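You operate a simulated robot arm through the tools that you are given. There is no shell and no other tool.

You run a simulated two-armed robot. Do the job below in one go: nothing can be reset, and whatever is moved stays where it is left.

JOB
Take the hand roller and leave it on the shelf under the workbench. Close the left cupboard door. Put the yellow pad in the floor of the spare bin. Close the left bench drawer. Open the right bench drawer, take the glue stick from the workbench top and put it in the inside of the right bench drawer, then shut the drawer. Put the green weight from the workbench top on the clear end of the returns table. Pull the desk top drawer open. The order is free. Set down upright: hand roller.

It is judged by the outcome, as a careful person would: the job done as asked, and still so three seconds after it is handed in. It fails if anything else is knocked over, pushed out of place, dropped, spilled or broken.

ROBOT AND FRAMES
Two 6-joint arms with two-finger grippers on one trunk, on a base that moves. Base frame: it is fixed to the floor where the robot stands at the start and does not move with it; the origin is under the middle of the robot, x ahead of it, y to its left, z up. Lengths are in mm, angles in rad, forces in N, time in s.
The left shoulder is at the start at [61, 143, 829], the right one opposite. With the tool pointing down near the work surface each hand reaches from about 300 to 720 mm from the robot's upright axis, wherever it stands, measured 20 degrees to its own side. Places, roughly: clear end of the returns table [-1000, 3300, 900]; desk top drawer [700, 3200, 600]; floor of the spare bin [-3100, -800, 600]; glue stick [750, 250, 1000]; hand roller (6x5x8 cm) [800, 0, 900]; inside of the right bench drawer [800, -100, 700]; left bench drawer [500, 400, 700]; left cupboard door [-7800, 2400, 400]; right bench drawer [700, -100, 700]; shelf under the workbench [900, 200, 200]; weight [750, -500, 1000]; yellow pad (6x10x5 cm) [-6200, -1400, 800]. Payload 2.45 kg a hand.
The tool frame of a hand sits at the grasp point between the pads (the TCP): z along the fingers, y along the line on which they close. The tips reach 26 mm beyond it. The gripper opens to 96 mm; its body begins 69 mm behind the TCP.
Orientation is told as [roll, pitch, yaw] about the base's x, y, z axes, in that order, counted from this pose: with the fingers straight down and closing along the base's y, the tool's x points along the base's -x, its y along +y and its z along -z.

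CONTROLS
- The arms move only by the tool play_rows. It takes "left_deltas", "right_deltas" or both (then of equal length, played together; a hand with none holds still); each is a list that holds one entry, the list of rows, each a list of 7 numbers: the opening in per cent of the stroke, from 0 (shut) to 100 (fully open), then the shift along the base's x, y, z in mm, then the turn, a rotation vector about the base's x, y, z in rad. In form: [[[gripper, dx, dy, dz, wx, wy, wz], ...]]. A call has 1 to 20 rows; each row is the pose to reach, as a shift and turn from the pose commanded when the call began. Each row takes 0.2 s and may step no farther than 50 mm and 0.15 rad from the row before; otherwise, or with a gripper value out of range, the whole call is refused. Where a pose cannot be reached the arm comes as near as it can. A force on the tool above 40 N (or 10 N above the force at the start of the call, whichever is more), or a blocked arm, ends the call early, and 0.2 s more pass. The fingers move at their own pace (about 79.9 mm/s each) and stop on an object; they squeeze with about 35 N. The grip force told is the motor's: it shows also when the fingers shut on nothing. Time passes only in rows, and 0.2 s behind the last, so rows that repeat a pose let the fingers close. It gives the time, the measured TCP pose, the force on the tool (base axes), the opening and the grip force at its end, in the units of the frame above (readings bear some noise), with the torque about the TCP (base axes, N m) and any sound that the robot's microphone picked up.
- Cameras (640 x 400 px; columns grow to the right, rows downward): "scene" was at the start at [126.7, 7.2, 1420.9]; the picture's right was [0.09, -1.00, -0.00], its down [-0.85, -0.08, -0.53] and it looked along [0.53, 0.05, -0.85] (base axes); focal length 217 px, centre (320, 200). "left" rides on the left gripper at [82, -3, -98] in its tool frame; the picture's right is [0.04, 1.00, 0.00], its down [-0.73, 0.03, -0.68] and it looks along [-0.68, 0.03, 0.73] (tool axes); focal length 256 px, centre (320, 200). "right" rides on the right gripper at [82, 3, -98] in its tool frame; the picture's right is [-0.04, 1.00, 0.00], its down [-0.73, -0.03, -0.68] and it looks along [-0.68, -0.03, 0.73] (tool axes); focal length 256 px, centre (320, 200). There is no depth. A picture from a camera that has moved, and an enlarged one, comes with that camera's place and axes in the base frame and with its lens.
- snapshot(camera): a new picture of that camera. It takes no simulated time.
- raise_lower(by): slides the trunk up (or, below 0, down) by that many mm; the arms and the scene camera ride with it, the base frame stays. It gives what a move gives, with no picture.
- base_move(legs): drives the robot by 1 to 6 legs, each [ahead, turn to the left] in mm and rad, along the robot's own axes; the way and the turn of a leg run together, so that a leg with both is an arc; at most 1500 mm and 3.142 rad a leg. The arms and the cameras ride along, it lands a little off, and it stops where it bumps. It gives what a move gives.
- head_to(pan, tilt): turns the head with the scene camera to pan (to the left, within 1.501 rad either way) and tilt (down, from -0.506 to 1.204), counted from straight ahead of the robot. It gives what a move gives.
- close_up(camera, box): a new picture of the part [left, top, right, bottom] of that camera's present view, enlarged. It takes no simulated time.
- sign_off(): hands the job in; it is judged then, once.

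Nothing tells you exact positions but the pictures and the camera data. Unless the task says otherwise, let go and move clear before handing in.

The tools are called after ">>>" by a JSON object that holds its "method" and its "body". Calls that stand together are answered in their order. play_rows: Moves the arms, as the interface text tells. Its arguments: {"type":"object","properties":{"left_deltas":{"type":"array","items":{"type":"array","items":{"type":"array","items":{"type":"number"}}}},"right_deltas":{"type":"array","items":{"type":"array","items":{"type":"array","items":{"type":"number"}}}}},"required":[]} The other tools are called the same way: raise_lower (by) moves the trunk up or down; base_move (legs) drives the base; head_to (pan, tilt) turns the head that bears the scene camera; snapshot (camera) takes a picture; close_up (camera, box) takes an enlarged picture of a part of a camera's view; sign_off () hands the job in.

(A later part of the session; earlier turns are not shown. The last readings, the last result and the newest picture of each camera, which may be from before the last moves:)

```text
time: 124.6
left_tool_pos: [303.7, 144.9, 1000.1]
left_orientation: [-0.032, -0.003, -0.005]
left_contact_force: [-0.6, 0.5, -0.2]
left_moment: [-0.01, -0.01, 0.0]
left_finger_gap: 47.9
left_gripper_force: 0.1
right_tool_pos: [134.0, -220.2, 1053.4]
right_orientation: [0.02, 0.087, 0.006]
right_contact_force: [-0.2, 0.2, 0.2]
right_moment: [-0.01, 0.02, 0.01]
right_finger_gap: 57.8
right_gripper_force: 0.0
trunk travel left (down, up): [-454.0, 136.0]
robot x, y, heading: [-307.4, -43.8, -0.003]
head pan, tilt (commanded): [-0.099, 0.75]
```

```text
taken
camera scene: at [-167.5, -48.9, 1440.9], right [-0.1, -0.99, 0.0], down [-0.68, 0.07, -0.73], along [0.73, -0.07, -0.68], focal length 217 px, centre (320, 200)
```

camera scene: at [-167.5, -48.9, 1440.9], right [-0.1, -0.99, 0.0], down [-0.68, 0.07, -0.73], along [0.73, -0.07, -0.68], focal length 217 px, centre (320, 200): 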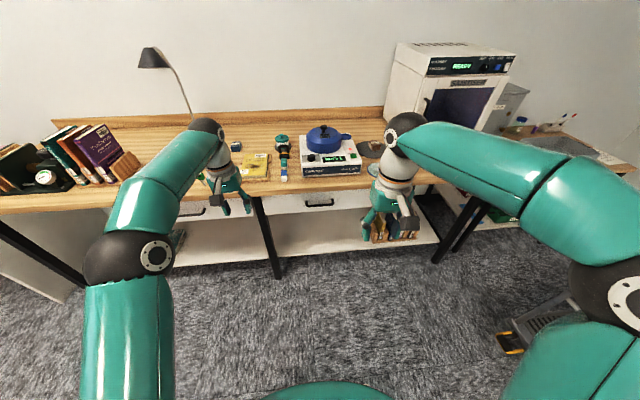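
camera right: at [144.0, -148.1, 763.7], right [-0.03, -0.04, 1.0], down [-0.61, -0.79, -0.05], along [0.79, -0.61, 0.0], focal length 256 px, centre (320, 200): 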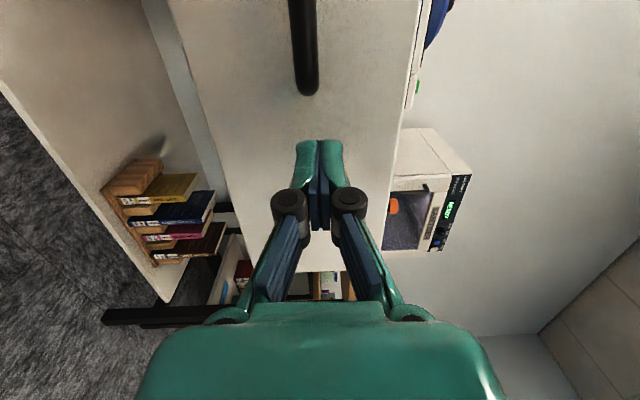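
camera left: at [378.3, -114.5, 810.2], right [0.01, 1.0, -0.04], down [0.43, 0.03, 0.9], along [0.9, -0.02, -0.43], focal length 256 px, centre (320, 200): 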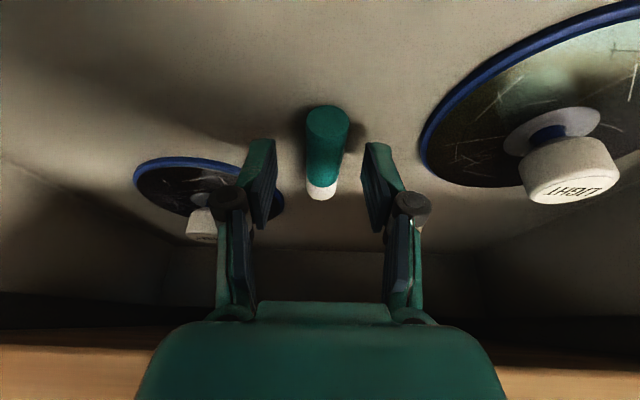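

Both drawers are shut. Next is the hand roller, so I'll drive forward and look at it with the left hand's camera.

>>> {"method": "base_move", "body": {"legs": [[330, 0]]}}

>>> {"method": "snapshot", "body": {"camera": "left"}}

>>> {"method": "head_to", "body": {"pan": 0.05, "tilt": 0.9}}

>>> {"method": "close_up", "body": {"camera": "scene", "box": [240, 60, 400, 180]}}

```text
time: 126.8
left_tool_pos: [629.3, 146.4, 999.9]
left_orientation: [-0.031, 0.0, -0.004]
left_contact_force: [0.7, -0.9, 0.1]
left_moment: [0.05, -0.02, 0.02]
left_finger_gap: 48.1
left_gripper_force: 0.1
right_tool_pos: [462.7, -220.8, 1053.2]
right_orientation: [0.021, 0.089, 0.005]
right_contact_force: [0.0, -0.4, 0.4]
right_moment: [0.02, 0.03, -0.01]
right_finger_gap: 57.7
right_gripper_force: 0.2
trunk travel left (down, up): [-454.0, 136.0]
robot x, y, heading: [18.8, -40.4, 0.003]
head pan, tilt (commanded): [-0.099, 0.75]
```

```text
taken
camera left: at [548.0, 145.1, 1097.9], right [-0.04, 1.0, -0.03], down [0.73, 0.05, 0.68], along [0.68, 0.0, -0.73], focal length 256 px, centre (320, 200)
```

left: 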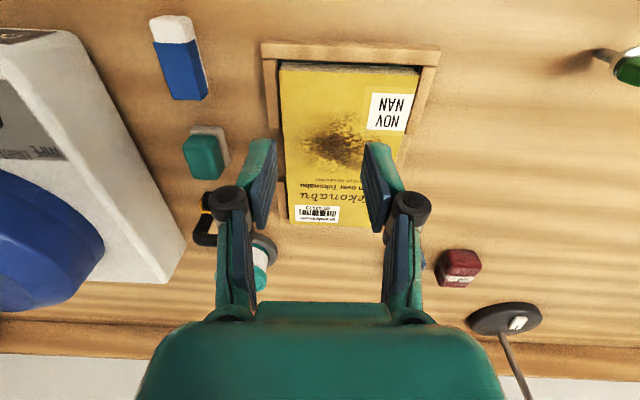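

```text
time: 127.5
left_tool_pos: [628.9, 145.1, 1001.3]
left_orientation: [-0.032, -0.004, -0.001]
left_contact_force: [0.3, 1.2, 0.3]
left_moment: [-0.02, 0.0, 0.0]
left_finger_gap: 48.4
left_gripper_force: 0.1
right_tool_pos: [461.8, -220.5, 1055.0]
right_orientation: [0.022, 0.087, 0.005]
right_contact_force: [-0.8, -0.6, -0.4]
right_moment: [-0.04, 0.01, 0.0]
right_finger_gap: 57.8
right_gripper_force: 0.1
trunk travel left (down, up): [-454.0, 136.0]
robot x, y, heading: [18.0, -40.8, -0.0]
head pan, tilt (commanded): [0.051, 0.901]
```

```text
3.33 times, centred on (320, 120) of scene
camera zoom: at [152.2, -37.4, 1429.1], right [0.05, -1.0, 0.0], down [-0.78, -0.04, -0.62], along [0.62, 0.03, -0.78], focal length 722 px, centre (320, 467)
```

zoom: 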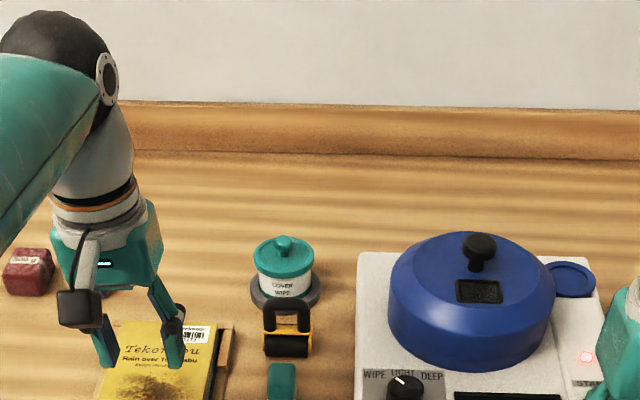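

The roller's U-handle is at about (760, 28). I'll move the left hand in line with it to look straight on.

>>> {"method": "play_rows", "body": {"left_deltas": [[[60, 0, -35, 8, 0.01, 0, 0], [60, 0, -70, 10, 0.02, 0, 0], [60, 0, -105, 10, 0.03, 0, 0], [60, 0, -117, 10, 0.032, 0, 0]]]}}

>>> {"method": "snapshot", "body": {"camera": "left"}}

>>> {"method": "close_up", "body": {"camera": "left", "box": [220, 40, 420, 290]}}

```text
time: 128.5
left_tool_pos: [629.1, 28.3, 1011.1]
left_orientation: [0.002, -0.002, -0.002]
left_contact_force: [-1.0, 0.0, 0.3]
left_moment: [0.01, 0.03, -0.02]
left_finger_gap: 57.7
left_gripper_force: 0.1
right_tool_pos: [462.0, -220.9, 1054.8]
right_orientation: [0.02, 0.086, 0.006]
right_contact_force: [-0.4, 0.2, -0.6]
right_moment: [-0.01, 0.0, 0.03]
right_finger_gap: 57.6
right_gripper_force: 0.1
trunk travel left (down, up): [-454.0, 136.0]
robot x, y, heading: [18.5, -41.9, -0.001]
head pan, tilt (commanded): [0.051, 0.901]
```

```text
taken
camera left: at [546.9, 24.6, 1108.6], right [-0.04, 1.0, 0.0], down [0.73, 0.03, 0.68], along [0.68, 0.03, -0.73], focal length 256 px, centre (320, 200)
```

left: 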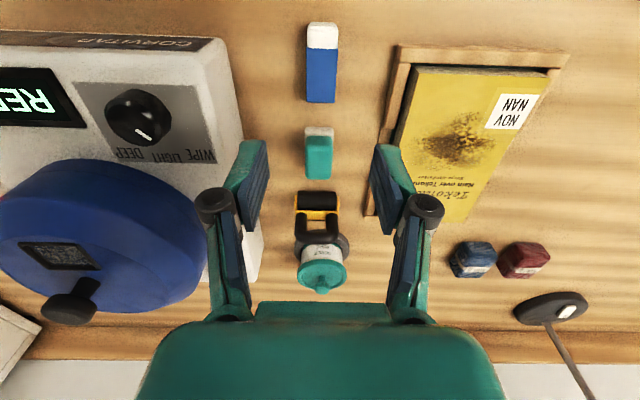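

```text
1.60 times, centred on (320, 165) of left
camera zoom: at [546.9, 24.6, 1108.6], right [-0.04, 1.0, 0.0], down [0.73, 0.03, 0.68], along [0.68, 0.03, -0.73], focal length 410 px, centre (320, 256)
```

zoom: 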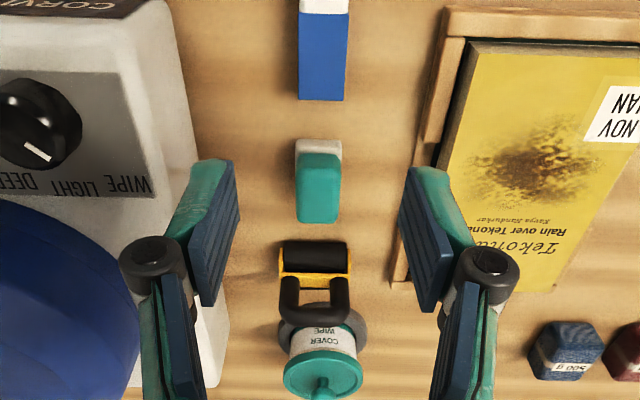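

I have a clear view of the roller, with the wipe jar right behind it and a sponge in front. I'll tilt the hand 0.6 rad forward and view it at a flatter angle.

>>> {"method": "play_rows", "body": {"left_deltas": [[[60, 8, 0, 0, 0, -0.12, 0], [60, 16, 0, 0, 0, -0.24, 0], [60, 24, 0, 0, 0, -0.36, 0], [60, 32, 1, -2, 0, -0.48, 0], [60, 42, 2, -6, 0, -0.6, 0], [60, 50, 2, -10, 0, -0.6, 0]]]}}

>>> {"method": "snapshot", "body": {"camera": "left"}}

>>> {"method": "close_up", "body": {"camera": "left", "box": [220, 40, 420, 200]}}

```text
time: 129.9
left_tool_pos: [679.0, 30.1, 1001.2]
left_orientation: [0.001, -0.603, -0.002]
left_contact_force: [-0.3, 0.0, 0.1]
left_moment: [-0.02, 0.01, 0.03]
left_finger_gap: 57.6
left_gripper_force: 0.0
right_tool_pos: [461.4, -220.0, 1055.1]
right_orientation: [0.021, 0.088, 0.006]
right_contact_force: [0.0, 0.4, 0.1]
right_moment: [-0.02, 0.01, 0.0]
right_finger_gap: 57.4
right_gripper_force: 0.0
trunk travel left (down, up): [-454.0, 136.0]
robot x, y, heading: [16.2, -47.6, 0.002]
head pan, tilt (commanded): [0.051, 0.901]
```

```text
taken
camera left: at [556.5, 27.0, 1034.8], right [-0.03, 1.0, -0.02], down [0.22, 0.03, 0.98], along [0.98, 0.03, -0.22], focal length 256 px, centre (320, 200)
```

left: 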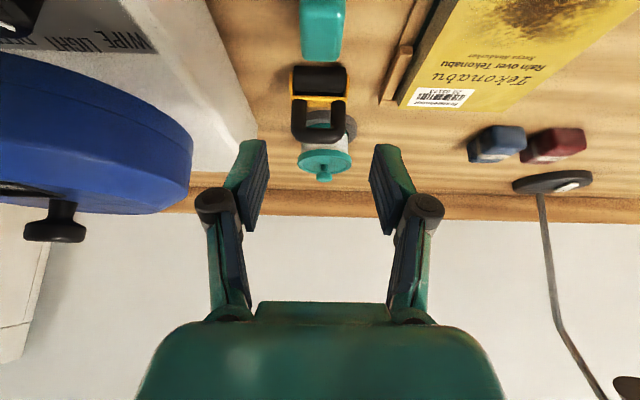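

```text
2.50 times, centred on (320, 120) of left
camera zoom: at [556.5, 27.0, 1034.8], right [-0.03, 1.0, -0.02], down [0.22, 0.03, 0.98], along [0.98, 0.03, -0.22], focal length 640 px, centre (320, 400)
```

zoom: 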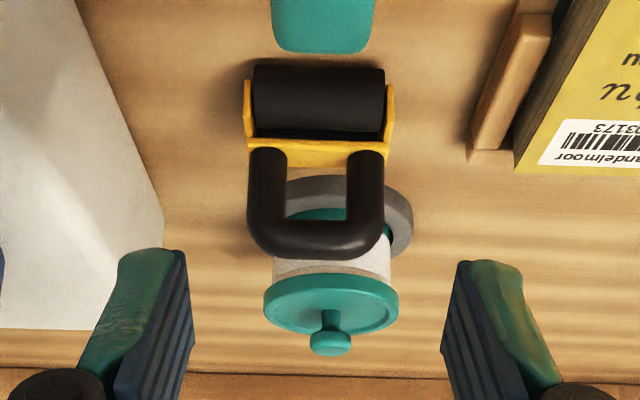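

The handle top is at (758, 30.5, 940), its U is 49 mm wide, and there is clearance to the jar and the cleaner. I'll advance along the tool axis to grip the U-handle's sides.

>>> {"method": "play_rows", "body": {"left_deltas": [[[75, 15, 0, 0, 0, 0, 0], [75, 27, 0, -3, 0, 0, 0], [75, 40, 0, -22, 0, 0, 0], [75, 53, 0, -41, 0, 0, 0], [75, 65, 0, -58, 0, 0, 0], [75, 75, 0, -72, 0, 0, 0], [75, 78, 0, -77, 0, 0, 0]]]}}

>>> {"method": "snapshot", "body": {"camera": "left"}}

>>> {"method": "close_up", "body": {"camera": "scene", "box": [240, 60, 400, 180]}}

```text
time: 131.5
left_tool_pos: [757.1, 30.6, 925.6]
left_orientation: [0.001, -0.605, -0.002]
left_contact_force: [-0.7, 0.1, 0.7]
left_moment: [0.05, 0.0, -0.03]
left_finger_gap: 71.9
left_gripper_force: 0.1
right_tool_pos: [462.1, -220.1, 1055.4]
right_orientation: [0.02, 0.087, 0.005]
right_contact_force: [0.0, -0.6, -0.7]
right_moment: [0.02, 0.0, -0.03]
right_finger_gap: 57.8
right_gripper_force: 0.0
trunk travel left (down, up): [-454.0, 136.0]
robot x, y, heading: [16.3, -41.5, -0.001]
head pan, tilt (commanded): [0.051, 0.901]
```

```text
taken
camera left: at [634.1, 27.1, 958.6], right [-0.03, 1.0, -0.02], down [0.22, 0.03, 0.98], along [0.98, 0.03, -0.22], focal length 256 px, centre (320, 200)
```

left: 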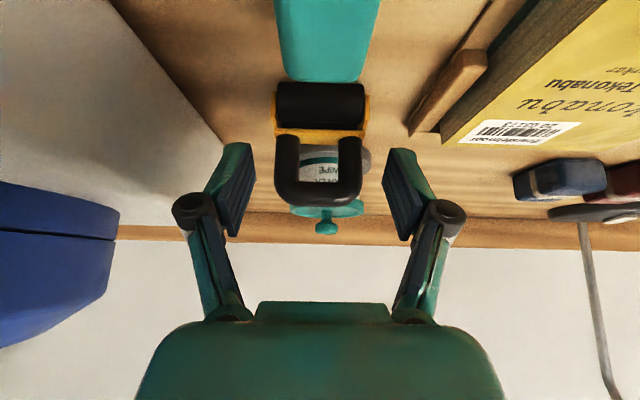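

```text
3.33 times, centred on (320, 120) of scene
camera zoom: at [152.3, -37.3, 1429.0], right [0.05, -1.0, 0.0], down [-0.78, -0.04, -0.62], along [0.62, 0.03, -0.78], focal length 722 px, centre (320, 467)
```

zoom: 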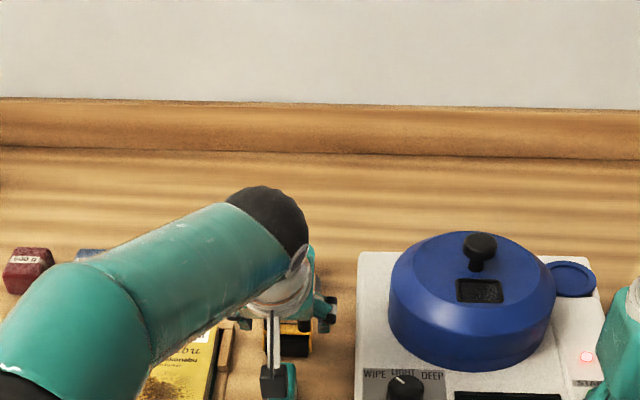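

The U-handle is well centred between the pads. I'll close and lift slightly.

>>> {"method": "play_rows", "body": {"left_deltas": [[[40, 0, 0, 0, 0, 0, 0], [0, 0, 0, 0, 0, 0, 0], [0, 0, 0, 0, 0, 0, 0], [0, 0, 0, 0, 0, 0, 0], [0, 0, 0, 4, 0, 0, 0], [0, 0, 0, 12, 0, 0, 0], [0, 0, 0, 22, 0, 0, 0]]]}}

>>> {"method": "snapshot", "body": {"camera": "left"}}

```text
time: 133.1
left_tool_pos: [757.1, 30.6, 945.5]
left_orientation: [0.002, -0.601, -0.001]
left_contact_force: [0.2, 1.5, -0.8]
left_moment: [-0.02, 0.03, -0.01]
left_finger_gap: 51.4
left_gripper_force: 34.9
right_tool_pos: [462.3, -220.5, 1055.2]
right_orientation: [0.02, 0.087, 0.004]
right_contact_force: [0.2, -0.4, 0.4]
right_moment: [-0.03, 0.02, -0.03]
right_finger_gap: 57.7
right_gripper_force: 0.0
trunk travel left (down, up): [-454.0, 136.0]
robot x, y, heading: [21.6, -42.9, 0.0]
head pan, tilt (commanded): [0.051, 0.901]
```

```text
taken
camera left: at [633.6, 26.8, 980.3], right [-0.03, 1.0, -0.02], down [0.22, 0.03, 0.98], along [0.97, 0.03, -0.22], focal length 256 px, centre (320, 200)
```

left: 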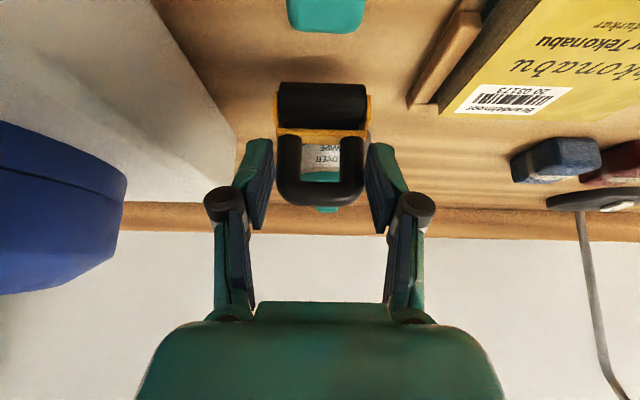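

The roller is held by its handle (gap 51). I'll lift it clear, draw the right hand back, then back away from the bench.

>>> {"method": "play_rows", "body": {"left_deltas": [[[0, 0, 0, 12, 0, 0, 0], [0, 0, 0, 27, 0, 0, 0], [0, 0, 0, 42, 0, 0, 0], [0, 0, 0, 55, 0, 0, 0], [0, 0, 0, 58, 0, 0, 0]]], "right_deltas": [[[60, -20, 0, 0, 0, -0.02, 0], [60, -40, 0, 0, 0, -0.04, 0], [60, -60, 0, 0, 0, -0.06, 0], [60, -75, 0, 0, -0.02, -0.08, 0], [60, -80, 0, 0, -0.02, -0.087, 0]]]}}

>>> {"method": "base_move", "body": {"legs": [[-330, 0]]}}

>>> {"method": "snapshot", "body": {"camera": "left"}}

```text
time: 134.3
left_tool_pos: [756.6, 31.0, 1004.6]
left_orientation: [0.004, -0.602, -0.005]
left_contact_force: [0.3, -0.4, -1.7]
left_moment: [-0.04, 0.03, -0.03]
left_finger_gap: 51.1
left_gripper_force: 34.9
right_tool_pos: [380.5, -221.3, 1056.0]
right_orientation: [0.002, 0.0, 0.006]
right_contact_force: [0.6, 0.1, -1.1]
right_moment: [0.01, 0.0, 0.0]
right_finger_gap: 57.5
right_gripper_force: 0.1
trunk travel left (down, up): [-454.0, 136.0]
robot x, y, heading: [20.4, -43.6, 0.001]
head pan, tilt (commanded): [0.051, 0.901]
```

```text
time: 136.5
left_tool_pos: [423.9, 31.6, 1004.7]
left_orientation: [0.002, -0.604, 0.0]
left_contact_force: [0.0, -0.5, -0.8]
left_moment: [0.01, 0.07, 0.01]
left_finger_gap: 51.0
left_gripper_force: 34.7
right_tool_pos: [49.2, -220.5, 1055.2]
right_orientation: [0.0, 0.0, 0.006]
right_contact_force: [-0.4, 0.5, 0.0]
right_moment: [0.0, -0.01, -0.01]
right_finger_gap: 57.5
right_gripper_force: 0.0
trunk travel left (down, up): [-454.0, 136.0]
robot x, y, heading: [-317.6, -40.9, 0.004]
head pan, tilt (commanded): [0.051, 0.901]
```

```text
taken
camera left: at [300.5, 27.7, 1039.0], right [-0.03, 1.0, -0.02], down [0.22, 0.03, 0.98], along [0.98, 0.03, -0.22], focal length 256 px, centre (320, 200)
```

left: 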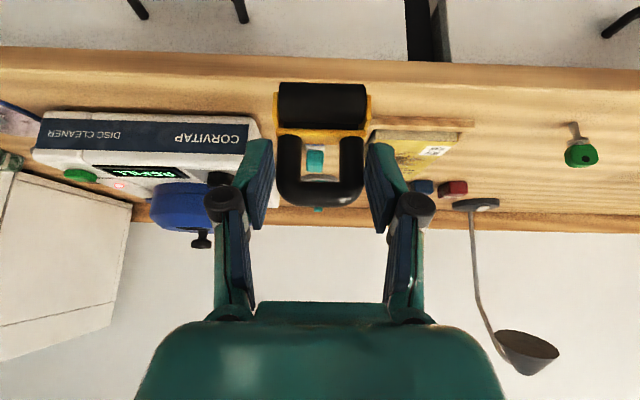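

The roller is steady in the grip. Now I'll lower the trunk.

>>> {"method": "raise_lower", "body": {"by": -240}}

>>> {"method": "raise_lower", "body": {"by": -200}}

>>> {"method": "play_rows", "body": {"left_deltas": [[[0, 0, 0, -15, 0, 0, 0], [0, 0, 0, -35, 0, 0, 0], [0, 0, 0, -60, 0, 0, 0], [0, 0, 0, -85, 0, 0, 0], [0, 0, 0, -110, 0, 0, 0], [0, 0, 0, -135, 0, 0, 0], [0, 0, 0, -160, 0, 0, 0], [0, 0, 0, -185, 0, 0, 0], [0, 0, 0, -210, 0, 0, 0], [0, 0, 0, -230, 0, 0, 0], [0, 0, 0, -245, 0, 0, 0]]]}}

>>> {"method": "snapshot", "body": {"camera": "left"}}

>>> {"method": "snapshot", "body": {"camera": "scene"}}

```text
time: 139.0
left_tool_pos: [425.1, 31.1, 764.5]
left_orientation: [0.001, -0.601, -0.002]
left_contact_force: [0.0, -1.2, -1.5]
left_moment: [0.0, 0.02, 0.02]
left_finger_gap: 51.2
left_gripper_force: 34.8
right_tool_pos: [49.1, -220.3, 815.4]
right_orientation: [0.002, 0.001, 0.009]
right_contact_force: [-0.5, 0.0, -0.4]
right_moment: [-0.02, 0.01, 0.02]
right_finger_gap: 57.4
right_gripper_force: 0.2
trunk travel left (down, up): [-214.0, 376.0]
robot x, y, heading: [-312.6, -38.8, 0.002]
head pan, tilt (commanded): [0.051, 0.901]
```

```text
time: 141.2
left_tool_pos: [423.3, 31.5, 564.3]
left_orientation: [0.001, -0.601, -0.002]
left_contact_force: [0.2, 0.0, -1.3]
left_moment: [-0.01, 0.02, -0.03]
left_finger_gap: 51.0
left_gripper_force: 34.8
right_tool_pos: [49.3, -219.2, 616.3]
right_orientation: [0.002, -0.001, 0.007]
right_contact_force: [-0.5, 0.5, -0.3]
right_moment: [0.0, 0.0, 0.0]
right_finger_gap: 57.7
right_gripper_force: 0.1
trunk travel left (down, up): [-14.0, 576.0]
robot x, y, heading: [-314.8, -44.4, 0.001]
head pan, tilt (commanded): [0.051, 0.901]
```

```text
time: 143.6
left_tool_pos: [423.1, 32.0, 318.6]
left_orientation: [0.001, -0.603, -0.002]
left_contact_force: [-0.3, -0.3, -1.4]
left_moment: [0.04, -0.02, 0.02]
left_finger_gap: 51.1
left_gripper_force: 35.5
right_tool_pos: [47.5, -219.9, 615.4]
right_orientation: [0.001, 0.001, 0.006]
right_contact_force: [-0.9, 0.1, 0.1]
right_moment: [0.01, -0.01, -0.03]
right_finger_gap: 57.4
right_gripper_force: 0.1
trunk travel left (down, up): [-14.0, 576.0]
robot x, y, heading: [-313.3, -40.7, 0.001]
head pan, tilt (commanded): [0.051, 0.901]
```

```text
taken
camera left: at [300.9, 27.6, 353.1], right [-0.03, 1.0, -0.02], down [0.22, 0.03, 0.98], along [0.98, 0.03, -0.22], focal length 256 px, centre (320, 200)
```

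left: 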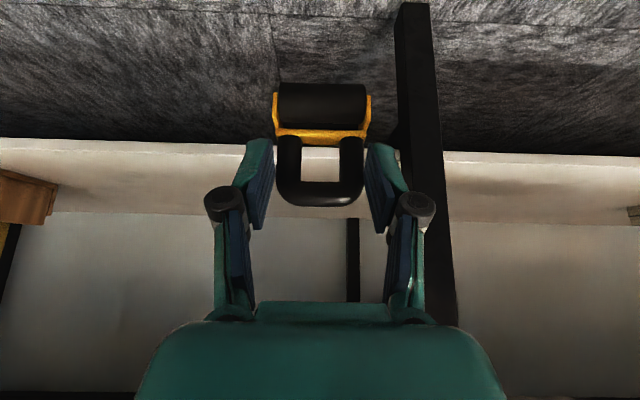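

```text
taken
camera scene: at [-180.8, -37.2, 989.0], right [0.05, -1.0, 0.0], down [-0.78, -0.04, -0.62], along [0.62, 0.03, -0.78], focal length 217 px, centre (320, 200)
```

scene: 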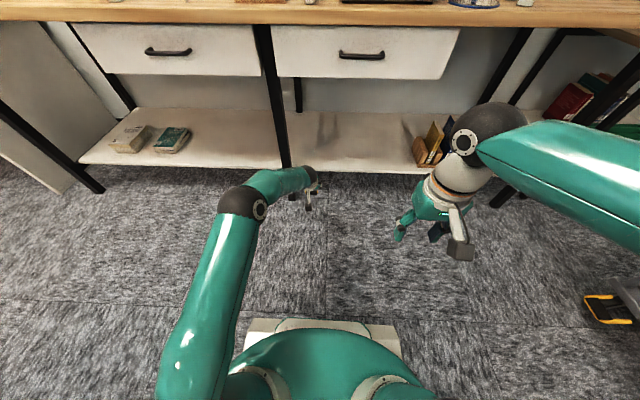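

The shelf's front edge is at x≈622 with its top at z≈217, and the bay ahead is clear between the leg (y≥142) and the books. I'll drive forward so the roller passes over the shelf.

>>> {"method": "base_move", "body": {"legs": [[285, 0]]}}

>>> {"method": "snapshot", "body": {"camera": "left"}}

>>> {"method": "snapshot", "body": {"camera": "scene"}}

```text
time: 145.6
left_tool_pos: [709.3, 34.4, 319.2]
left_orientation: [0.001, -0.602, 0.0]
left_contact_force: [0.5, 0.6, -0.6]
left_moment: [0.0, 0.0, -0.03]
left_finger_gap: 51.1
left_gripper_force: 35.0
right_tool_pos: [335.1, -219.1, 615.7]
right_orientation: [0.002, -0.001, 0.008]
right_contact_force: [0.4, -1.3, -0.8]
right_moment: [-0.01, 0.02, 0.02]
right_finger_gap: 57.6
right_gripper_force: 0.1
trunk travel left (down, up): [-14.0, 576.0]
robot x, y, heading: [-27.2, -42.2, 0.005]
head pan, tilt (commanded): [0.051, 0.901]
```

```text
taken
camera left: at [587.0, 30.0, 353.4], right [-0.04, 1.0, -0.02], down [0.22, 0.03, 0.98], along [0.97, 0.03, -0.22], focal length 256 px, centre (320, 200)
```

left: 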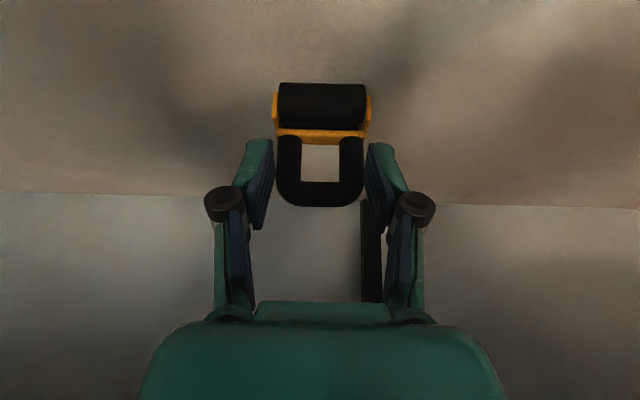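

```text
taken
camera scene: at [105.6, -36.2, 989.0], right [0.06, -1.0, 0.0], down [-0.78, -0.04, -0.62], along [0.62, 0.03, -0.78], focal length 217 px, centre (320, 200)
```

scene: 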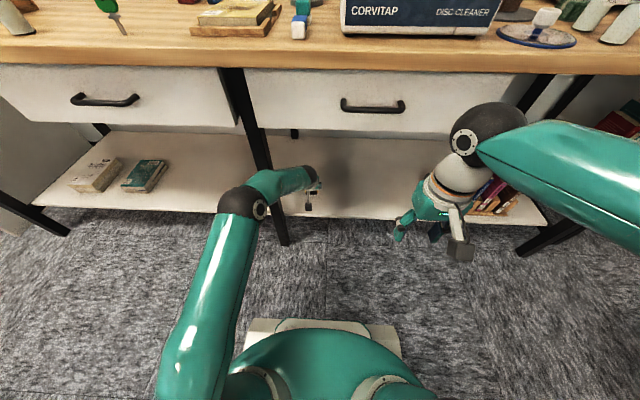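

The roller is over the shelf. I'll lower it in small steps until it touches.

>>> {"method": "play_rows", "body": {"left_deltas": [[[0, 0, 0, -8, 0, 0, 0], [0, 0, 0, -16, 0, 0, 0], [0, 0, 0, -24, 0, 0, 0], [0, 0, 0, -30, 0, 0, 0]]]}}

>>> {"method": "play_rows", "body": {"left_deltas": [[[0, 0, 0, -3, 0, 0, 0], [0, 0, 0, -6, 0, 0, 0]]]}}

>>> {"method": "snapshot", "body": {"camera": "left"}}

```text
time: 146.6
left_tool_pos: [710.9, 35.0, 288.8]
left_orientation: [0.002, -0.604, 0.001]
left_contact_force: [0.4, -0.1, -0.7]
left_moment: [0.03, -0.01, 0.0]
left_finger_gap: 51.0
left_gripper_force: 35.5
right_tool_pos: [336.0, -217.3, 616.5]
right_orientation: [0.001, 0.001, 0.008]
right_contact_force: [-0.1, 0.0, 0.8]
right_moment: [0.01, 0.01, -0.03]
right_finger_gap: 57.4
right_gripper_force: 0.1
trunk travel left (down, up): [-14.0, 576.0]
robot x, y, heading: [-28.8, -41.2, 0.009]
head pan, tilt (commanded): [0.051, 0.901]
```

```text
time: 147.2
left_tool_pos: [710.7, 34.6, 283.8]
left_orientation: [0.0, -0.603, 0.002]
left_contact_force: [-0.4, -0.2, 0.3]
left_moment: [-0.02, 0.01, 0.04]
left_finger_gap: 51.1
left_gripper_force: 35.3
right_tool_pos: [334.9, -218.2, 616.8]
right_orientation: [0.002, -0.001, 0.009]
right_contact_force: [0.0, 0.4, -1.2]
right_moment: [0.01, 0.01, -0.01]
right_finger_gap: 57.7
right_gripper_force: 0.0
trunk travel left (down, up): [-14.0, 576.0]
robot x, y, heading: [-27.3, -40.5, -0.0]
head pan, tilt (commanded): [0.051, 0.901]
```

```text
taken
camera left: at [587.3, 29.7, 318.1], right [-0.04, 1.0, -0.02], down [0.22, 0.03, 0.98], along [0.98, 0.03, -0.22], focal length 256 px, centre (320, 200)
```

left: 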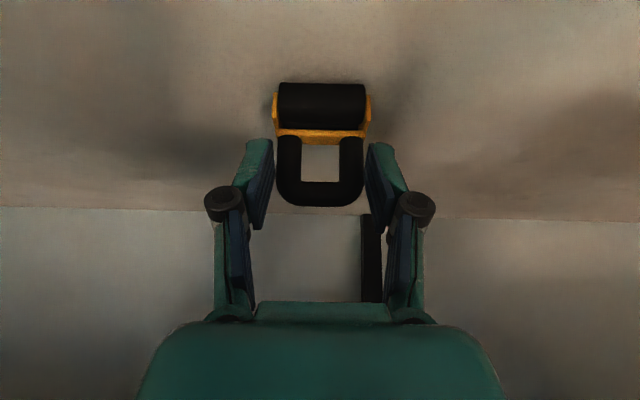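

No contact yet. I'll continue in small steps.

>>> {"method": "play_rows", "body": {"left_deltas": [[[0, 0, 0, -3, 0, 0, 0], [0, 0, 0, -6, 0, 0, 0]]]}}

>>> {"method": "play_rows", "body": {"left_deltas": [[[0, 0, 0, -2, 0, 0, 0], [0, 0, 0, -4, 0, 0, 0]]]}}

>>> {"method": "play_rows", "body": {"left_deltas": [[[0, 0, 0, -2, 0, 0, 0], [0, 0, 0, -4, 0, 0, 0]]]}}

```text
time: 147.8
left_tool_pos: [711.6, 34.0, 282.2]
left_orientation: [0.001, -0.612, 0.001]
left_contact_force: [-7.4, -0.8, 23.0]
left_moment: [0.22, 0.06, -0.02]
left_finger_gap: 51.1
left_gripper_force: 35.1
right_tool_pos: [333.2, -218.5, 617.7]
right_orientation: [0.003, 0.001, 0.009]
right_contact_force: [0.0, -0.2, 0.0]
right_moment: [0.04, -0.01, 0.01]
right_finger_gap: 57.5
right_gripper_force: 0.0
trunk travel left (down, up): [-14.0, 576.0]
robot x, y, heading: [-26.5, -41.5, 0.003]
head pan, tilt (commanded): [0.051, 0.901]
```

```text
time: 148.4
left_tool_pos: [711.5, 33.4, 279.4]
left_orientation: [0.001, -0.611, 0.001]
left_contact_force: [-5.9, -1.8, 30.3]
left_moment: [0.0, -0.61, -0.08]
left_finger_gap: 51.2
left_gripper_force: 35.0
right_tool_pos: [334.3, -219.1, 617.4]
right_orientation: [0.002, -0.005, 0.007]
right_contact_force: [-0.2, -1.2, -0.5]
right_moment: [0.02, -0.04, 0.01]
right_finger_gap: 57.3
right_gripper_force: 0.1
trunk travel left (down, up): [-14.0, 576.0]
robot x, y, heading: [-32.0, -38.0, 0.008]
head pan, tilt (commanded): [0.051, 0.901]
```

```text
time: 149.0
left_tool_pos: [708.7, 35.2, 267.3]
left_orientation: [0.004, -0.597, 0.003]
left_contact_force: [0.1, 0.3, 0.4]
left_moment: [-0.02, -0.03, 0.01]
left_finger_gap: 0.0
left_gripper_force: 28.0
right_tool_pos: [334.9, -218.3, 616.0]
right_orientation: [0.002, 0.0, 0.007]
right_contact_force: [-0.3, -0.5, -0.1]
right_moment: [0.02, 0.03, 0.0]
right_finger_gap: 57.6
right_gripper_force: 0.0
trunk travel left (down, up): [-14.0, 576.0]
robot x, y, heading: [-28.2, -40.2, 0.004]
head pan, tilt (commanded): [0.051, 0.901]
```

It touched at about 282, but I pushed on too far and the fingers slipped off. I'll check the roller.

>>> {"method": "snapshot", "body": {"camera": "left"}}

>>> {"method": "snapshot", "body": {"camera": "scene"}}

>>> {"method": "snapshot", "body": {"camera": "right"}}

```text
taken
camera left: at [585.8, 30.7, 301.7], right [-0.04, 1.0, -0.02], down [0.22, 0.03, 0.97], along [0.97, 0.03, -0.23], focal length 256 px, centre (320, 200)
```

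left: 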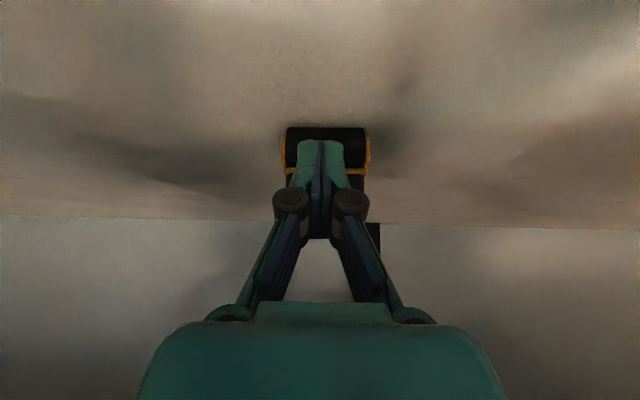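

```text
taken
camera scene: at [105.8, -36.2, 988.7], right [0.06, -1.0, 0.0], down [-0.78, -0.04, -0.62], along [0.62, 0.03, -0.78], focal length 217 px, centre (320, 200)
```

scene: 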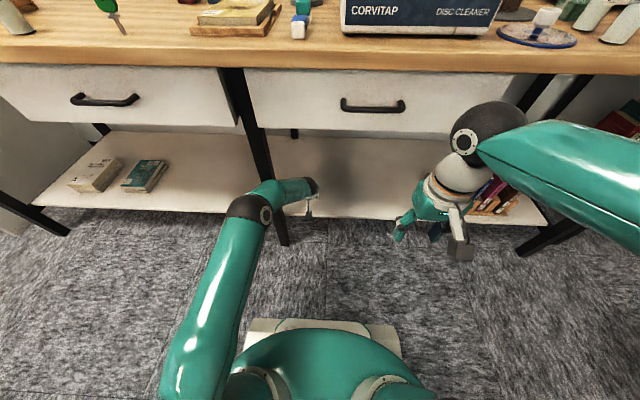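

```text
taken
camera right: at [254.3, -216.4, 713.9], right [0.03, 1.0, 0.0], down [0.73, -0.02, 0.68], along [0.68, -0.02, -0.73], focal length 256 px, centre (320, 200)
```

right: 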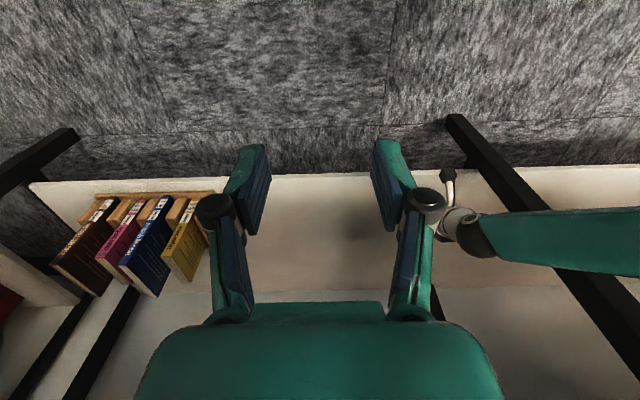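

The roller seems to be standing just ahead of the closed fingers. I'll back the hand straight out to see it.

>>> {"method": "play_rows", "body": {"left_deltas": [[[0, -10, 0, 2, 0, 0, 0], [0, -25, 0, 6, 0, 0, 0], [0, -45, 0, 12, 0, 0, 0], [0, -65, 0, 20, 0, 0, 0], [0, -85, 0, 30, 0, 0, 0]]]}}

>>> {"method": "snapshot", "body": {"camera": "left"}}

>>> {"method": "close_up", "body": {"camera": "left", "box": [240, 80, 400, 230]}}

```text
time: 150.2
left_tool_pos: [625.3, 35.3, 300.0]
left_orientation: [0.001, -0.602, 0.0]
left_contact_force: [1.0, -0.4, -0.4]
left_moment: [-0.01, 0.02, 0.01]
left_finger_gap: 0.1
left_gripper_force: 28.7
right_tool_pos: [335.7, -219.1, 615.1]
right_orientation: [0.002, -0.001, 0.008]
right_contact_force: [0.1, -0.1, -0.2]
right_moment: [-0.02, -0.01, 0.03]
right_finger_gap: 58.1
right_gripper_force: 0.1
trunk travel left (down, up): [-14.0, 576.0]
robot x, y, heading: [-28.2, -41.5, 0.003]
head pan, tilt (commanded): [0.051, 0.901]
```

```text
taken
camera left: at [501.5, 30.2, 333.9], right [-0.04, 1.0, -0.02], down [0.22, 0.03, 0.98], along [0.97, 0.03, -0.22], focal length 256 px, centre (320, 200)
```

left: 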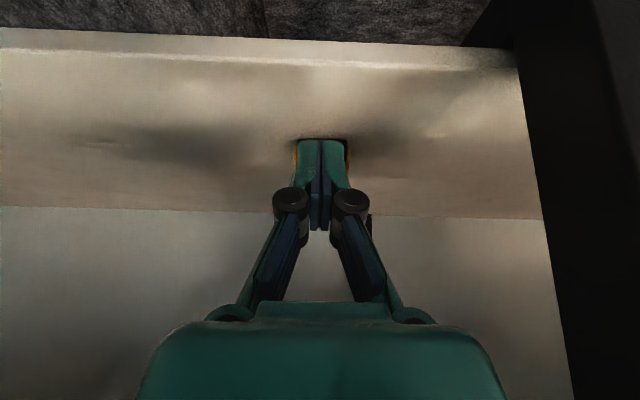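

```text
2.67 times, centred on (320, 155) of left
camera zoom: at [501.5, 30.2, 333.9], right [-0.04, 1.0, -0.02], down [0.22, 0.03, 0.98], along [0.97, 0.03, -0.22], focal length 683 px, centre (320, 320)
```

zoom: 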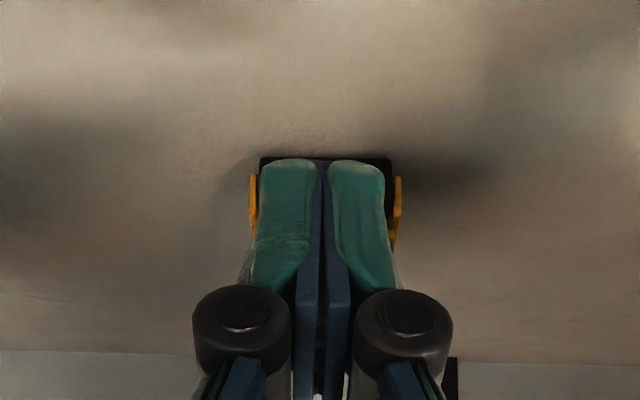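

The fingers block the view, so I'll open them and look.

>>> {"method": "play_rows", "body": {"left_deltas": [[[80, 0, 0, 0, 0, 0, 0], [80, 0, 0, 0, 0, 0, 0], [80, 0, 0, 0, 0, 0, 0]]]}}

>>> {"method": "close_up", "body": {"camera": "left", "box": [220, 60, 420, 230]}}

```text
time: 151.0
left_tool_pos: [626.1, 35.1, 299.5]
left_orientation: [0.001, -0.602, 0.002]
left_contact_force: [0.2, 0.1, 0.5]
left_moment: [-0.01, -0.01, 0.03]
left_finger_gap: 76.6
left_gripper_force: 0.0
right_tool_pos: [336.4, -218.2, 616.5]
right_orientation: [0.002, -0.001, 0.008]
right_contact_force: [-1.0, 0.5, 0.4]
right_moment: [0.0, -0.03, 0.02]
right_finger_gap: 57.5
right_gripper_force: 0.0
trunk travel left (down, up): [-14.0, 576.0]
robot x, y, heading: [-25.1, -41.4, 0.009]
head pan, tilt (commanded): [0.051, 0.901]
```

```text
2.35 times, centred on (320, 145) of left
camera zoom: at [501.9, 30.3, 334.0], right [-0.04, 1.0, -0.02], down [0.22, 0.03, 0.98], along [0.97, 0.03, -0.22], focal length 602 px, centre (320, 329)
```

zoom: 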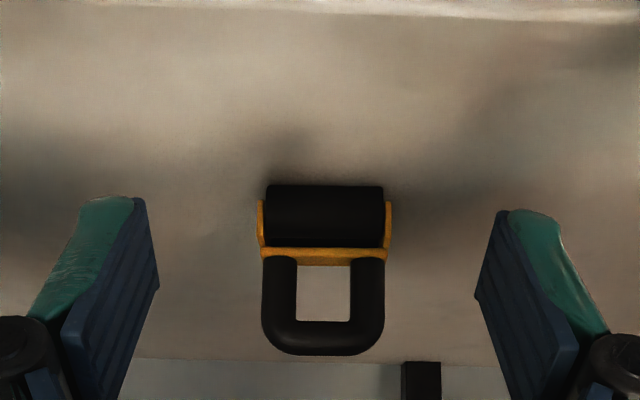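

The roller is standing upright on the shelf at about (748, 39). I'll back the robot out and raise the trunk again.

>>> {"method": "base_move", "body": {"legs": [[-330, 0]]}}

>>> {"method": "raise_lower", "body": {"by": 240}}

>>> {"method": "raise_lower", "body": {"by": 200}}

>>> {"method": "head_to", "body": {"pan": -0.35, "tilt": 0.6}}

>>> {"method": "snapshot", "body": {"camera": "scene"}}

>>> {"method": "close_up", "body": {"camera": "scene", "box": [260, 120, 460, 260]}}

```text
time: 153.2
left_tool_pos: [292.5, 33.6, 300.0]
left_orientation: [0.001, -0.602, 0.002]
left_contact_force: [0.2, 0.2, 0.1]
left_moment: [0.01, -0.01, 0.0]
left_finger_gap: 76.9
left_gripper_force: 0.0
right_tool_pos: [3.2, -218.9, 615.6]
right_orientation: [0.001, 0.0, 0.01]
right_contact_force: [0.3, 0.2, -0.1]
right_moment: [0.0, 0.01, 0.02]
right_finger_gap: 57.6
right_gripper_force: 0.0
trunk travel left (down, up): [-14.0, 576.0]
robot x, y, heading: [-360.2, -43.3, 0.002]
head pan, tilt (commanded): [0.051, 0.901]
```

```text
time: 155.7
left_tool_pos: [291.8, 33.1, 539.8]
left_orientation: [0.001, -0.603, 0.003]
left_contact_force: [0.2, -0.3, -0.3]
left_moment: [-0.02, 0.0, -0.01]
left_finger_gap: 76.9
left_gripper_force: 0.0
right_tool_pos: [2.9, -218.8, 856.0]
right_orientation: [0.001, 0.001, 0.01]
right_contact_force: [-0.4, 0.2, 0.7]
right_moment: [0.02, 0.0, -0.01]
right_finger_gap: 57.8
right_gripper_force: 0.1
trunk travel left (down, up): [-254.0, 336.0]
robot x, y, heading: [-361.4, -45.6, 0.002]
head pan, tilt (commanded): [0.051, 0.901]
```

```text
time: 157.9
left_tool_pos: [291.7, 32.5, 740.8]
left_orientation: [0.001, -0.603, 0.002]
left_contact_force: [-0.1, 0.0, -0.3]
left_moment: [-0.04, 0.0, 0.0]
left_finger_gap: 76.7
left_gripper_force: 0.0
right_tool_pos: [2.4, -219.4, 1056.2]
right_orientation: [0.001, -0.001, 0.01]
right_contact_force: [0.2, -0.2, 0.2]
right_moment: [0.01, 0.0, 0.0]
right_finger_gap: 57.4
right_gripper_force: 0.1
trunk travel left (down, up): [-454.0, 136.0]
robot x, y, heading: [-360.5, -45.6, 0.007]
head pan, tilt (commanded): [0.051, 0.901]
```

```text
time: 158.8
left_tool_pos: [291.5, 33.4, 739.3]
left_orientation: [0.002, -0.603, 0.001]
left_contact_force: [-0.6, 0.1, -0.3]
left_moment: [0.02, -0.02, -0.01]
left_finger_gap: 76.9
left_gripper_force: 0.0
right_tool_pos: [2.2, -220.1, 1056.3]
right_orientation: [0.003, -0.001, 0.011]
right_contact_force: [0.0, 0.2, 0.5]
right_moment: [-0.04, 0.03, 0.0]
right_finger_gap: 57.6
right_gripper_force: 0.0
trunk travel left (down, up): [-454.0, 136.0]
robot x, y, heading: [-362.4, -44.9, 0.002]
head pan, tilt (commanded): [-0.351, 0.6]
```

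```text
taken
camera scene: at [-219.2, -71.8, 1453.8], right [-0.34, -0.94, 0.0], down [-0.53, 0.19, -0.82], along [0.78, -0.28, -0.57], focal length 217 px, centre (320, 200)
```

scene: 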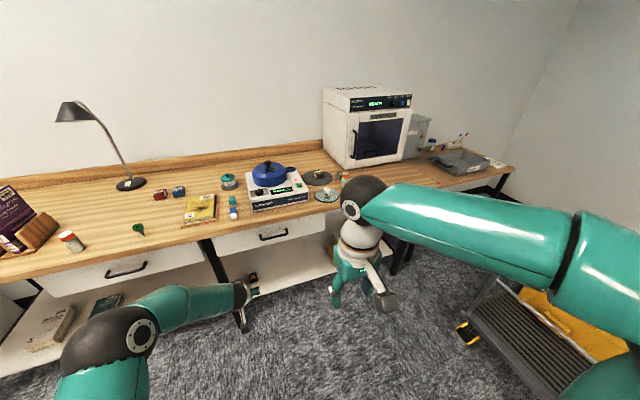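

```text
2.86 times, centred on (360, 190) of scene
camera zoom: at [-219.2, -71.8, 1453.8], right [-0.34, -0.94, 0.0], down [-0.53, 0.19, -0.82], along [0.78, -0.28, -0.57], focal length 619 px, centre (206, 229)
```

zoom: 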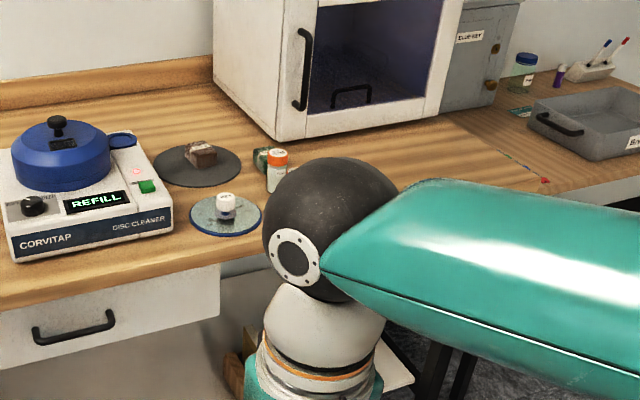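

The green weight is at about (750, -541), right behind one orange-capped bottle at (679, -527). I need to shift right, so I'll first tuck both arms into a compact forward pose.

>>> {"method": "play_rows", "body": {"left_deltas": [[[80, -9, 12, 36, 0, 0.067, 0], [80, -18, 25, 73, 0, 0.134, 0], [80, -28, 39, 110, 0, 0.201, 0], [80, -37, 53, 147, 0, 0.268, 0], [60, -46, 67, 184, 0, 0.335, 0], [60, -56, 81, 220, 0, 0.402, 0], [60, -65, 95, 257, 0, 0.469, 0], [60, -74, 109, 294, 0, 0.536, 0], [60, -84, 122, 330, 0, 0.603, 0]]], "right_deltas": [[[60, 18, -2, 7, 0, 0, 0], [60, 36, -4, 14, 0, 0, 0], [60, 54, -6, 21, 0, 0, 0], [60, 72, -8, 28, 0, 0, 0], [60, 90, -10, 35, 0, 0, 0], [60, 108, -12, 42, 0, 0, 0], [60, 126, -14, 49, 0, 0, 0], [60, 144, -17, 56, 0, 0, 0], [60, 161, -19, 62, 0, 0, 0]]]}}

>>> {"method": "snapshot", "body": {"camera": "scene"}}

```text
time: 160.8
left_tool_pos: [209.6, 156.5, 1070.5]
left_orientation: [0.003, 0.0, 0.002]
left_contact_force: [-0.1, -0.1, -0.4]
left_moment: [-0.03, 0.03, 0.0]
left_finger_gap: 57.5
left_gripper_force: 0.1
right_tool_pos: [164.6, -240.1, 1118.7]
right_orientation: [0.002, 0.002, 0.011]
right_contact_force: [0.2, -0.4, -0.2]
right_moment: [0.0, 0.01, -0.03]
right_finger_gap: 57.5
right_gripper_force: 0.0
trunk travel left (down, up): [-454.0, 136.0]
robot x, y, heading: [-362.5, -44.6, 0.002]
head pan, tilt (commanded): [-0.351, 0.6]
```

```text
taken
camera scene: at [-218.4, -71.8, 1453.7], right [-0.34, -0.94, 0.0], down [-0.53, 0.19, -0.82], along [0.78, -0.28, -0.57], focal length 217 px, centre (320, 200)
```

scene: 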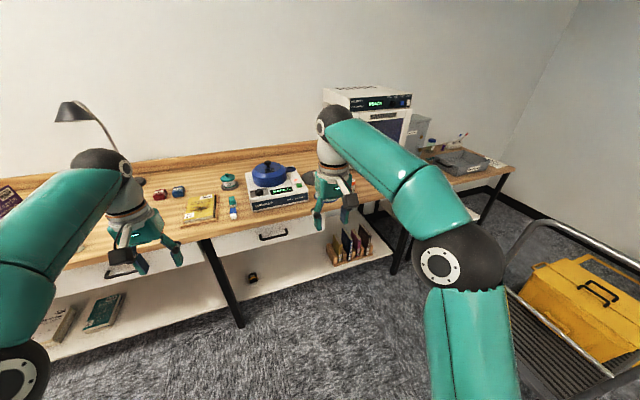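

The arms are compact and I can see the roller standing on the shelf. I'll raise the left hand for clearance over the cleaner's knob, then drive diagonally to the right.

>>> {"method": "play_rows", "body": {"left_deltas": [[[60, 0, 0, 30, 0, 0, 0], [60, 0, 0, 60, 0, 0, 0], [60, -20, 0, 80, 0, 0, 0], [60, -40, 0, 90, 0, 0, 0]]]}}

>>> {"method": "base_move", "body": {"legs": [[0, -0.547], [300, 0]]}}

>>> {"method": "head_to", "body": {"pan": 0.2, "tilt": 0.7}}

>>> {"method": "snapshot", "body": {"camera": "scene"}}

```text
time: 161.8
left_tool_pos: [166.3, 156.3, 1158.4]
left_orientation: [0.005, -0.003, 0.0]
left_contact_force: [-0.5, 0.3, -0.2]
left_moment: [-0.02, 0.0, 0.01]
left_finger_gap: 57.5
left_gripper_force: 0.1
left hand out of reach, approached as far as the arm can: row 2, 3
right_tool_pos: [163.3, -238.6, 1118.8]
right_orientation: [0.002, 0.0, 0.011]
right_contact_force: [-0.8, 0.7, 0.6]
right_moment: [0.01, 0.0, -0.01]
right_finger_gap: 57.6
right_gripper_force: 0.1
trunk travel left (down, up): [-454.0, 136.0]
robot x, y, heading: [-360.9, -44.5, 0.005]
head pan, tilt (commanded): [-0.351, 0.6]
```

```text
time: 165.5
left_tool_pos: [450.0, -301.6, 1157.5]
left_orientation: [0.004, 0.001, -0.543]
left_contact_force: [0.1, -0.3, 0.2]
left_moment: [0.01, -0.02, -0.02]
left_finger_gap: 57.7
left_gripper_force: 0.0
right_tool_pos: [242.5, -637.5, 1118.6]
right_orientation: [0.002, 0.001, -0.535]
right_contact_force: [-0.8, 0.4, -0.1]
right_moment: [0.03, 0.0, 0.03]
right_finger_gap: 57.5
right_gripper_force: 0.0
trunk travel left (down, up): [-454.0, 136.0]
robot x, y, heading: [-91.8, -185.8, -0.537]
head pan, tilt (commanded): [-0.351, 0.6]
```

```text
time: 166.5
left_tool_pos: [448.9, -300.3, 1157.9]
left_orientation: [0.004, 0.0, -0.542]
left_contact_force: [-0.4, -0.2, -0.3]
left_moment: [0.02, -0.01, -0.02]
left_finger_gap: 57.8
left_gripper_force: 0.1
right_tool_pos: [241.6, -634.8, 1119.1]
right_orientation: [0.002, 0.0, -0.534]
right_contact_force: [0.0, 0.4, -0.1]
right_moment: [0.01, 0.01, -0.02]
right_finger_gap: 57.8
right_gripper_force: 0.0
trunk travel left (down, up): [-454.0, 136.0]
robot x, y, heading: [-99.8, -187.1, -0.54]
head pan, tilt (commanded): [0.201, 0.7]
```

```text
taken
camera scene: at [30.7, -244.8, 1445.2], right [-0.33, -0.94, 0.0], down [-0.61, 0.21, -0.76], along [0.72, -0.25, -0.64], focal length 217 px, centre (320, 200)
```

scene: 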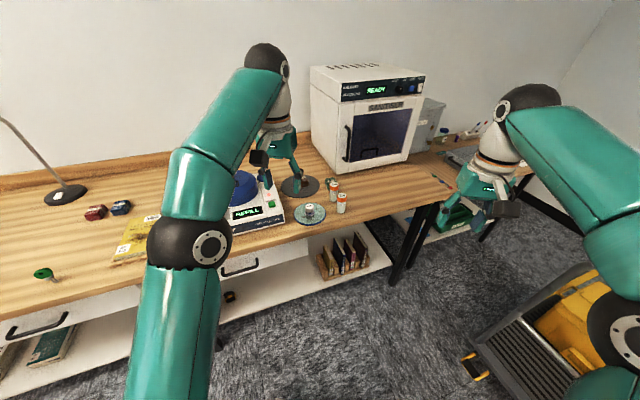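

The way ahead is clear. I'll drive on, then straighten to face the bench with the weight in front of the right arm.

>>> {"method": "base_move", "body": {"legs": [[215, 0], [0, 0.54]]}}

>>> {"method": "head_to", "body": {"pan": -0.35, "tilt": 0.85}}

>>> {"method": "snapshot", "body": {"camera": "scene"}}

>>> {"method": "snapshot", "body": {"camera": "right"}}

```text
time: 169.8
left_tool_pos: [614.4, -109.8, 1156.9]
left_orientation: [0.002, -0.001, -0.003]
left_contact_force: [0.1, -0.5, -0.2]
left_moment: [-0.01, 0.05, -0.02]
left_finger_gap: 57.5
left_gripper_force: 0.2
right_tool_pos: [609.9, -504.8, 1118.7]
right_orientation: [-0.001, 0.002, 0.007]
right_contact_force: [0.2, -0.8, -1.0]
right_moment: [-0.01, 0.02, 0.02]
right_finger_gap: 57.4
right_gripper_force: 0.1
trunk travel left (down, up): [-454.0, 136.0]
robot x, y, heading: [85.8, -324.8, -0.011]
head pan, tilt (commanded): [0.201, 0.7]
```

```text
time: 170.8
left_tool_pos: [613.4, -109.0, 1158.1]
left_orientation: [0.004, 0.001, -0.003]
left_contact_force: [0.8, 0.9, 0.7]
left_moment: [0.0, 0.0, 0.0]
left_finger_gap: 57.5
left_gripper_force: 0.0
right_tool_pos: [609.1, -505.2, 1118.4]
right_orientation: [0.002, -0.001, 0.008]
right_contact_force: [0.9, 0.2, 0.2]
right_moment: [0.0, 0.02, 0.01]
right_finger_gap: 57.6
right_gripper_force: 0.1
trunk travel left (down, up): [-454.0, 136.0]
robot x, y, heading: [85.4, -326.5, -0.004]
head pan, tilt (commanded): [-0.351, 0.85]
```

```text
taken
camera scene: at [217.4, -348.0, 1432.9], right [-0.35, -0.94, 0.0], down [-0.71, 0.26, -0.66], along [0.62, -0.23, -0.75], focal length 217 px, centre (320, 200)
```

scene: 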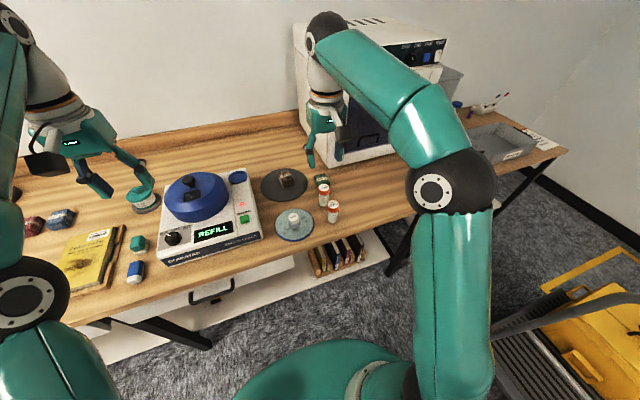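

```text
taken
camera right: at [527.7, -502.7, 1217.6], right [0.03, 1.0, 0.0], down [0.73, -0.02, 0.68], along [0.68, -0.02, -0.73], focal length 256 px, centre (320, 200)
```

right: 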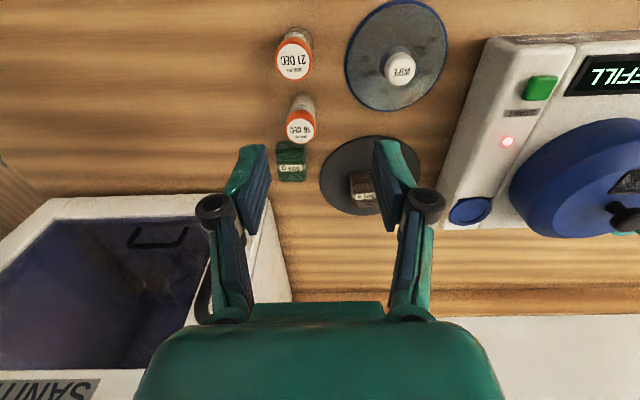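

I can see the green 500 g weight at about (754, -554), behind the bottle at (670, -530). I'll move the right hand above it.

>>> {"method": "play_rows", "body": {"right_deltas": [[[80, 30, -10, -10, 0, 0, 0], [80, 60, -20, -25, 0, 0, -0.005], [80, 90, -30, -45, 0, 0, -0.01], [80, 120, -40, -65, 0, 0, -0.01], [80, 140, -49, -85, 0, 0, -0.01]]]}}

>>> {"method": "snapshot", "body": {"camera": "right"}}

>>> {"method": "close_up", "body": {"camera": "scene", "box": [240, 80, 440, 230]}}

```text
time: 172.0
left_tool_pos: [613.6, -109.6, 1158.6]
left_orientation: [0.004, -0.001, -0.003]
left_contact_force: [0.0, 0.0, 1.0]
left_moment: [0.01, 0.02, -0.01]
left_finger_gap: 57.4
left_gripper_force: 0.1
right_tool_pos: [704.5, -544.5, 1028.9]
right_orientation: [0.001, 0.0, -0.002]
right_contact_force: [-0.7, 0.0, 0.9]
right_moment: [0.02, 0.01, 0.01]
right_finger_gap: 77.0
right_gripper_force: 0.1
right hand out of reach, approached as far as the arm can: row 3, 4, 5
trunk travel left (down, up): [-454.0, 136.0]
robot x, y, heading: [86.5, -319.7, -0.006]
head pan, tilt (commanded): [-0.351, 0.85]
```

```text
taken
camera right: at [623.4, -540.9, 1127.1], right [0.04, 1.0, 0.0], down [0.73, -0.03, 0.68], along [0.68, -0.03, -0.73], focal length 256 px, centre (320, 200)
```

right: 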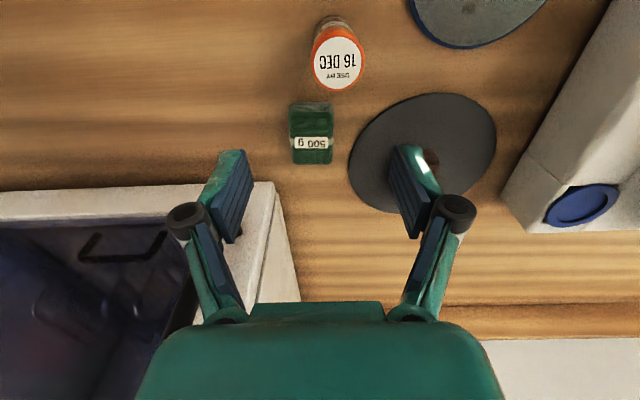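

```text
2.67 times, centred on (340, 155) of scene
camera zoom: at [217.0, -349.0, 1432.9], right [-0.35, -0.94, 0.0], down [-0.71, 0.26, -0.66], along [0.62, -0.23, -0.75], focal length 578 px, centre (267, 320)
```

zoom: 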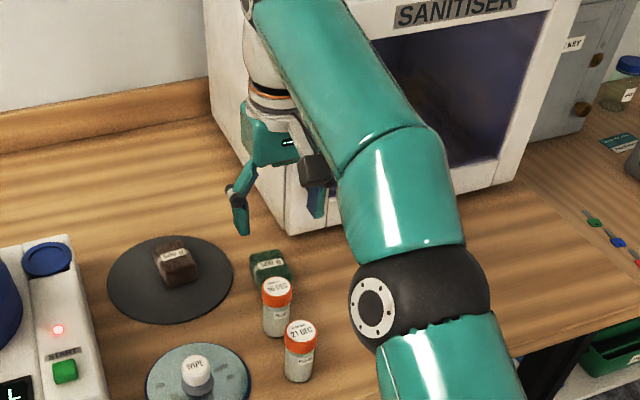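

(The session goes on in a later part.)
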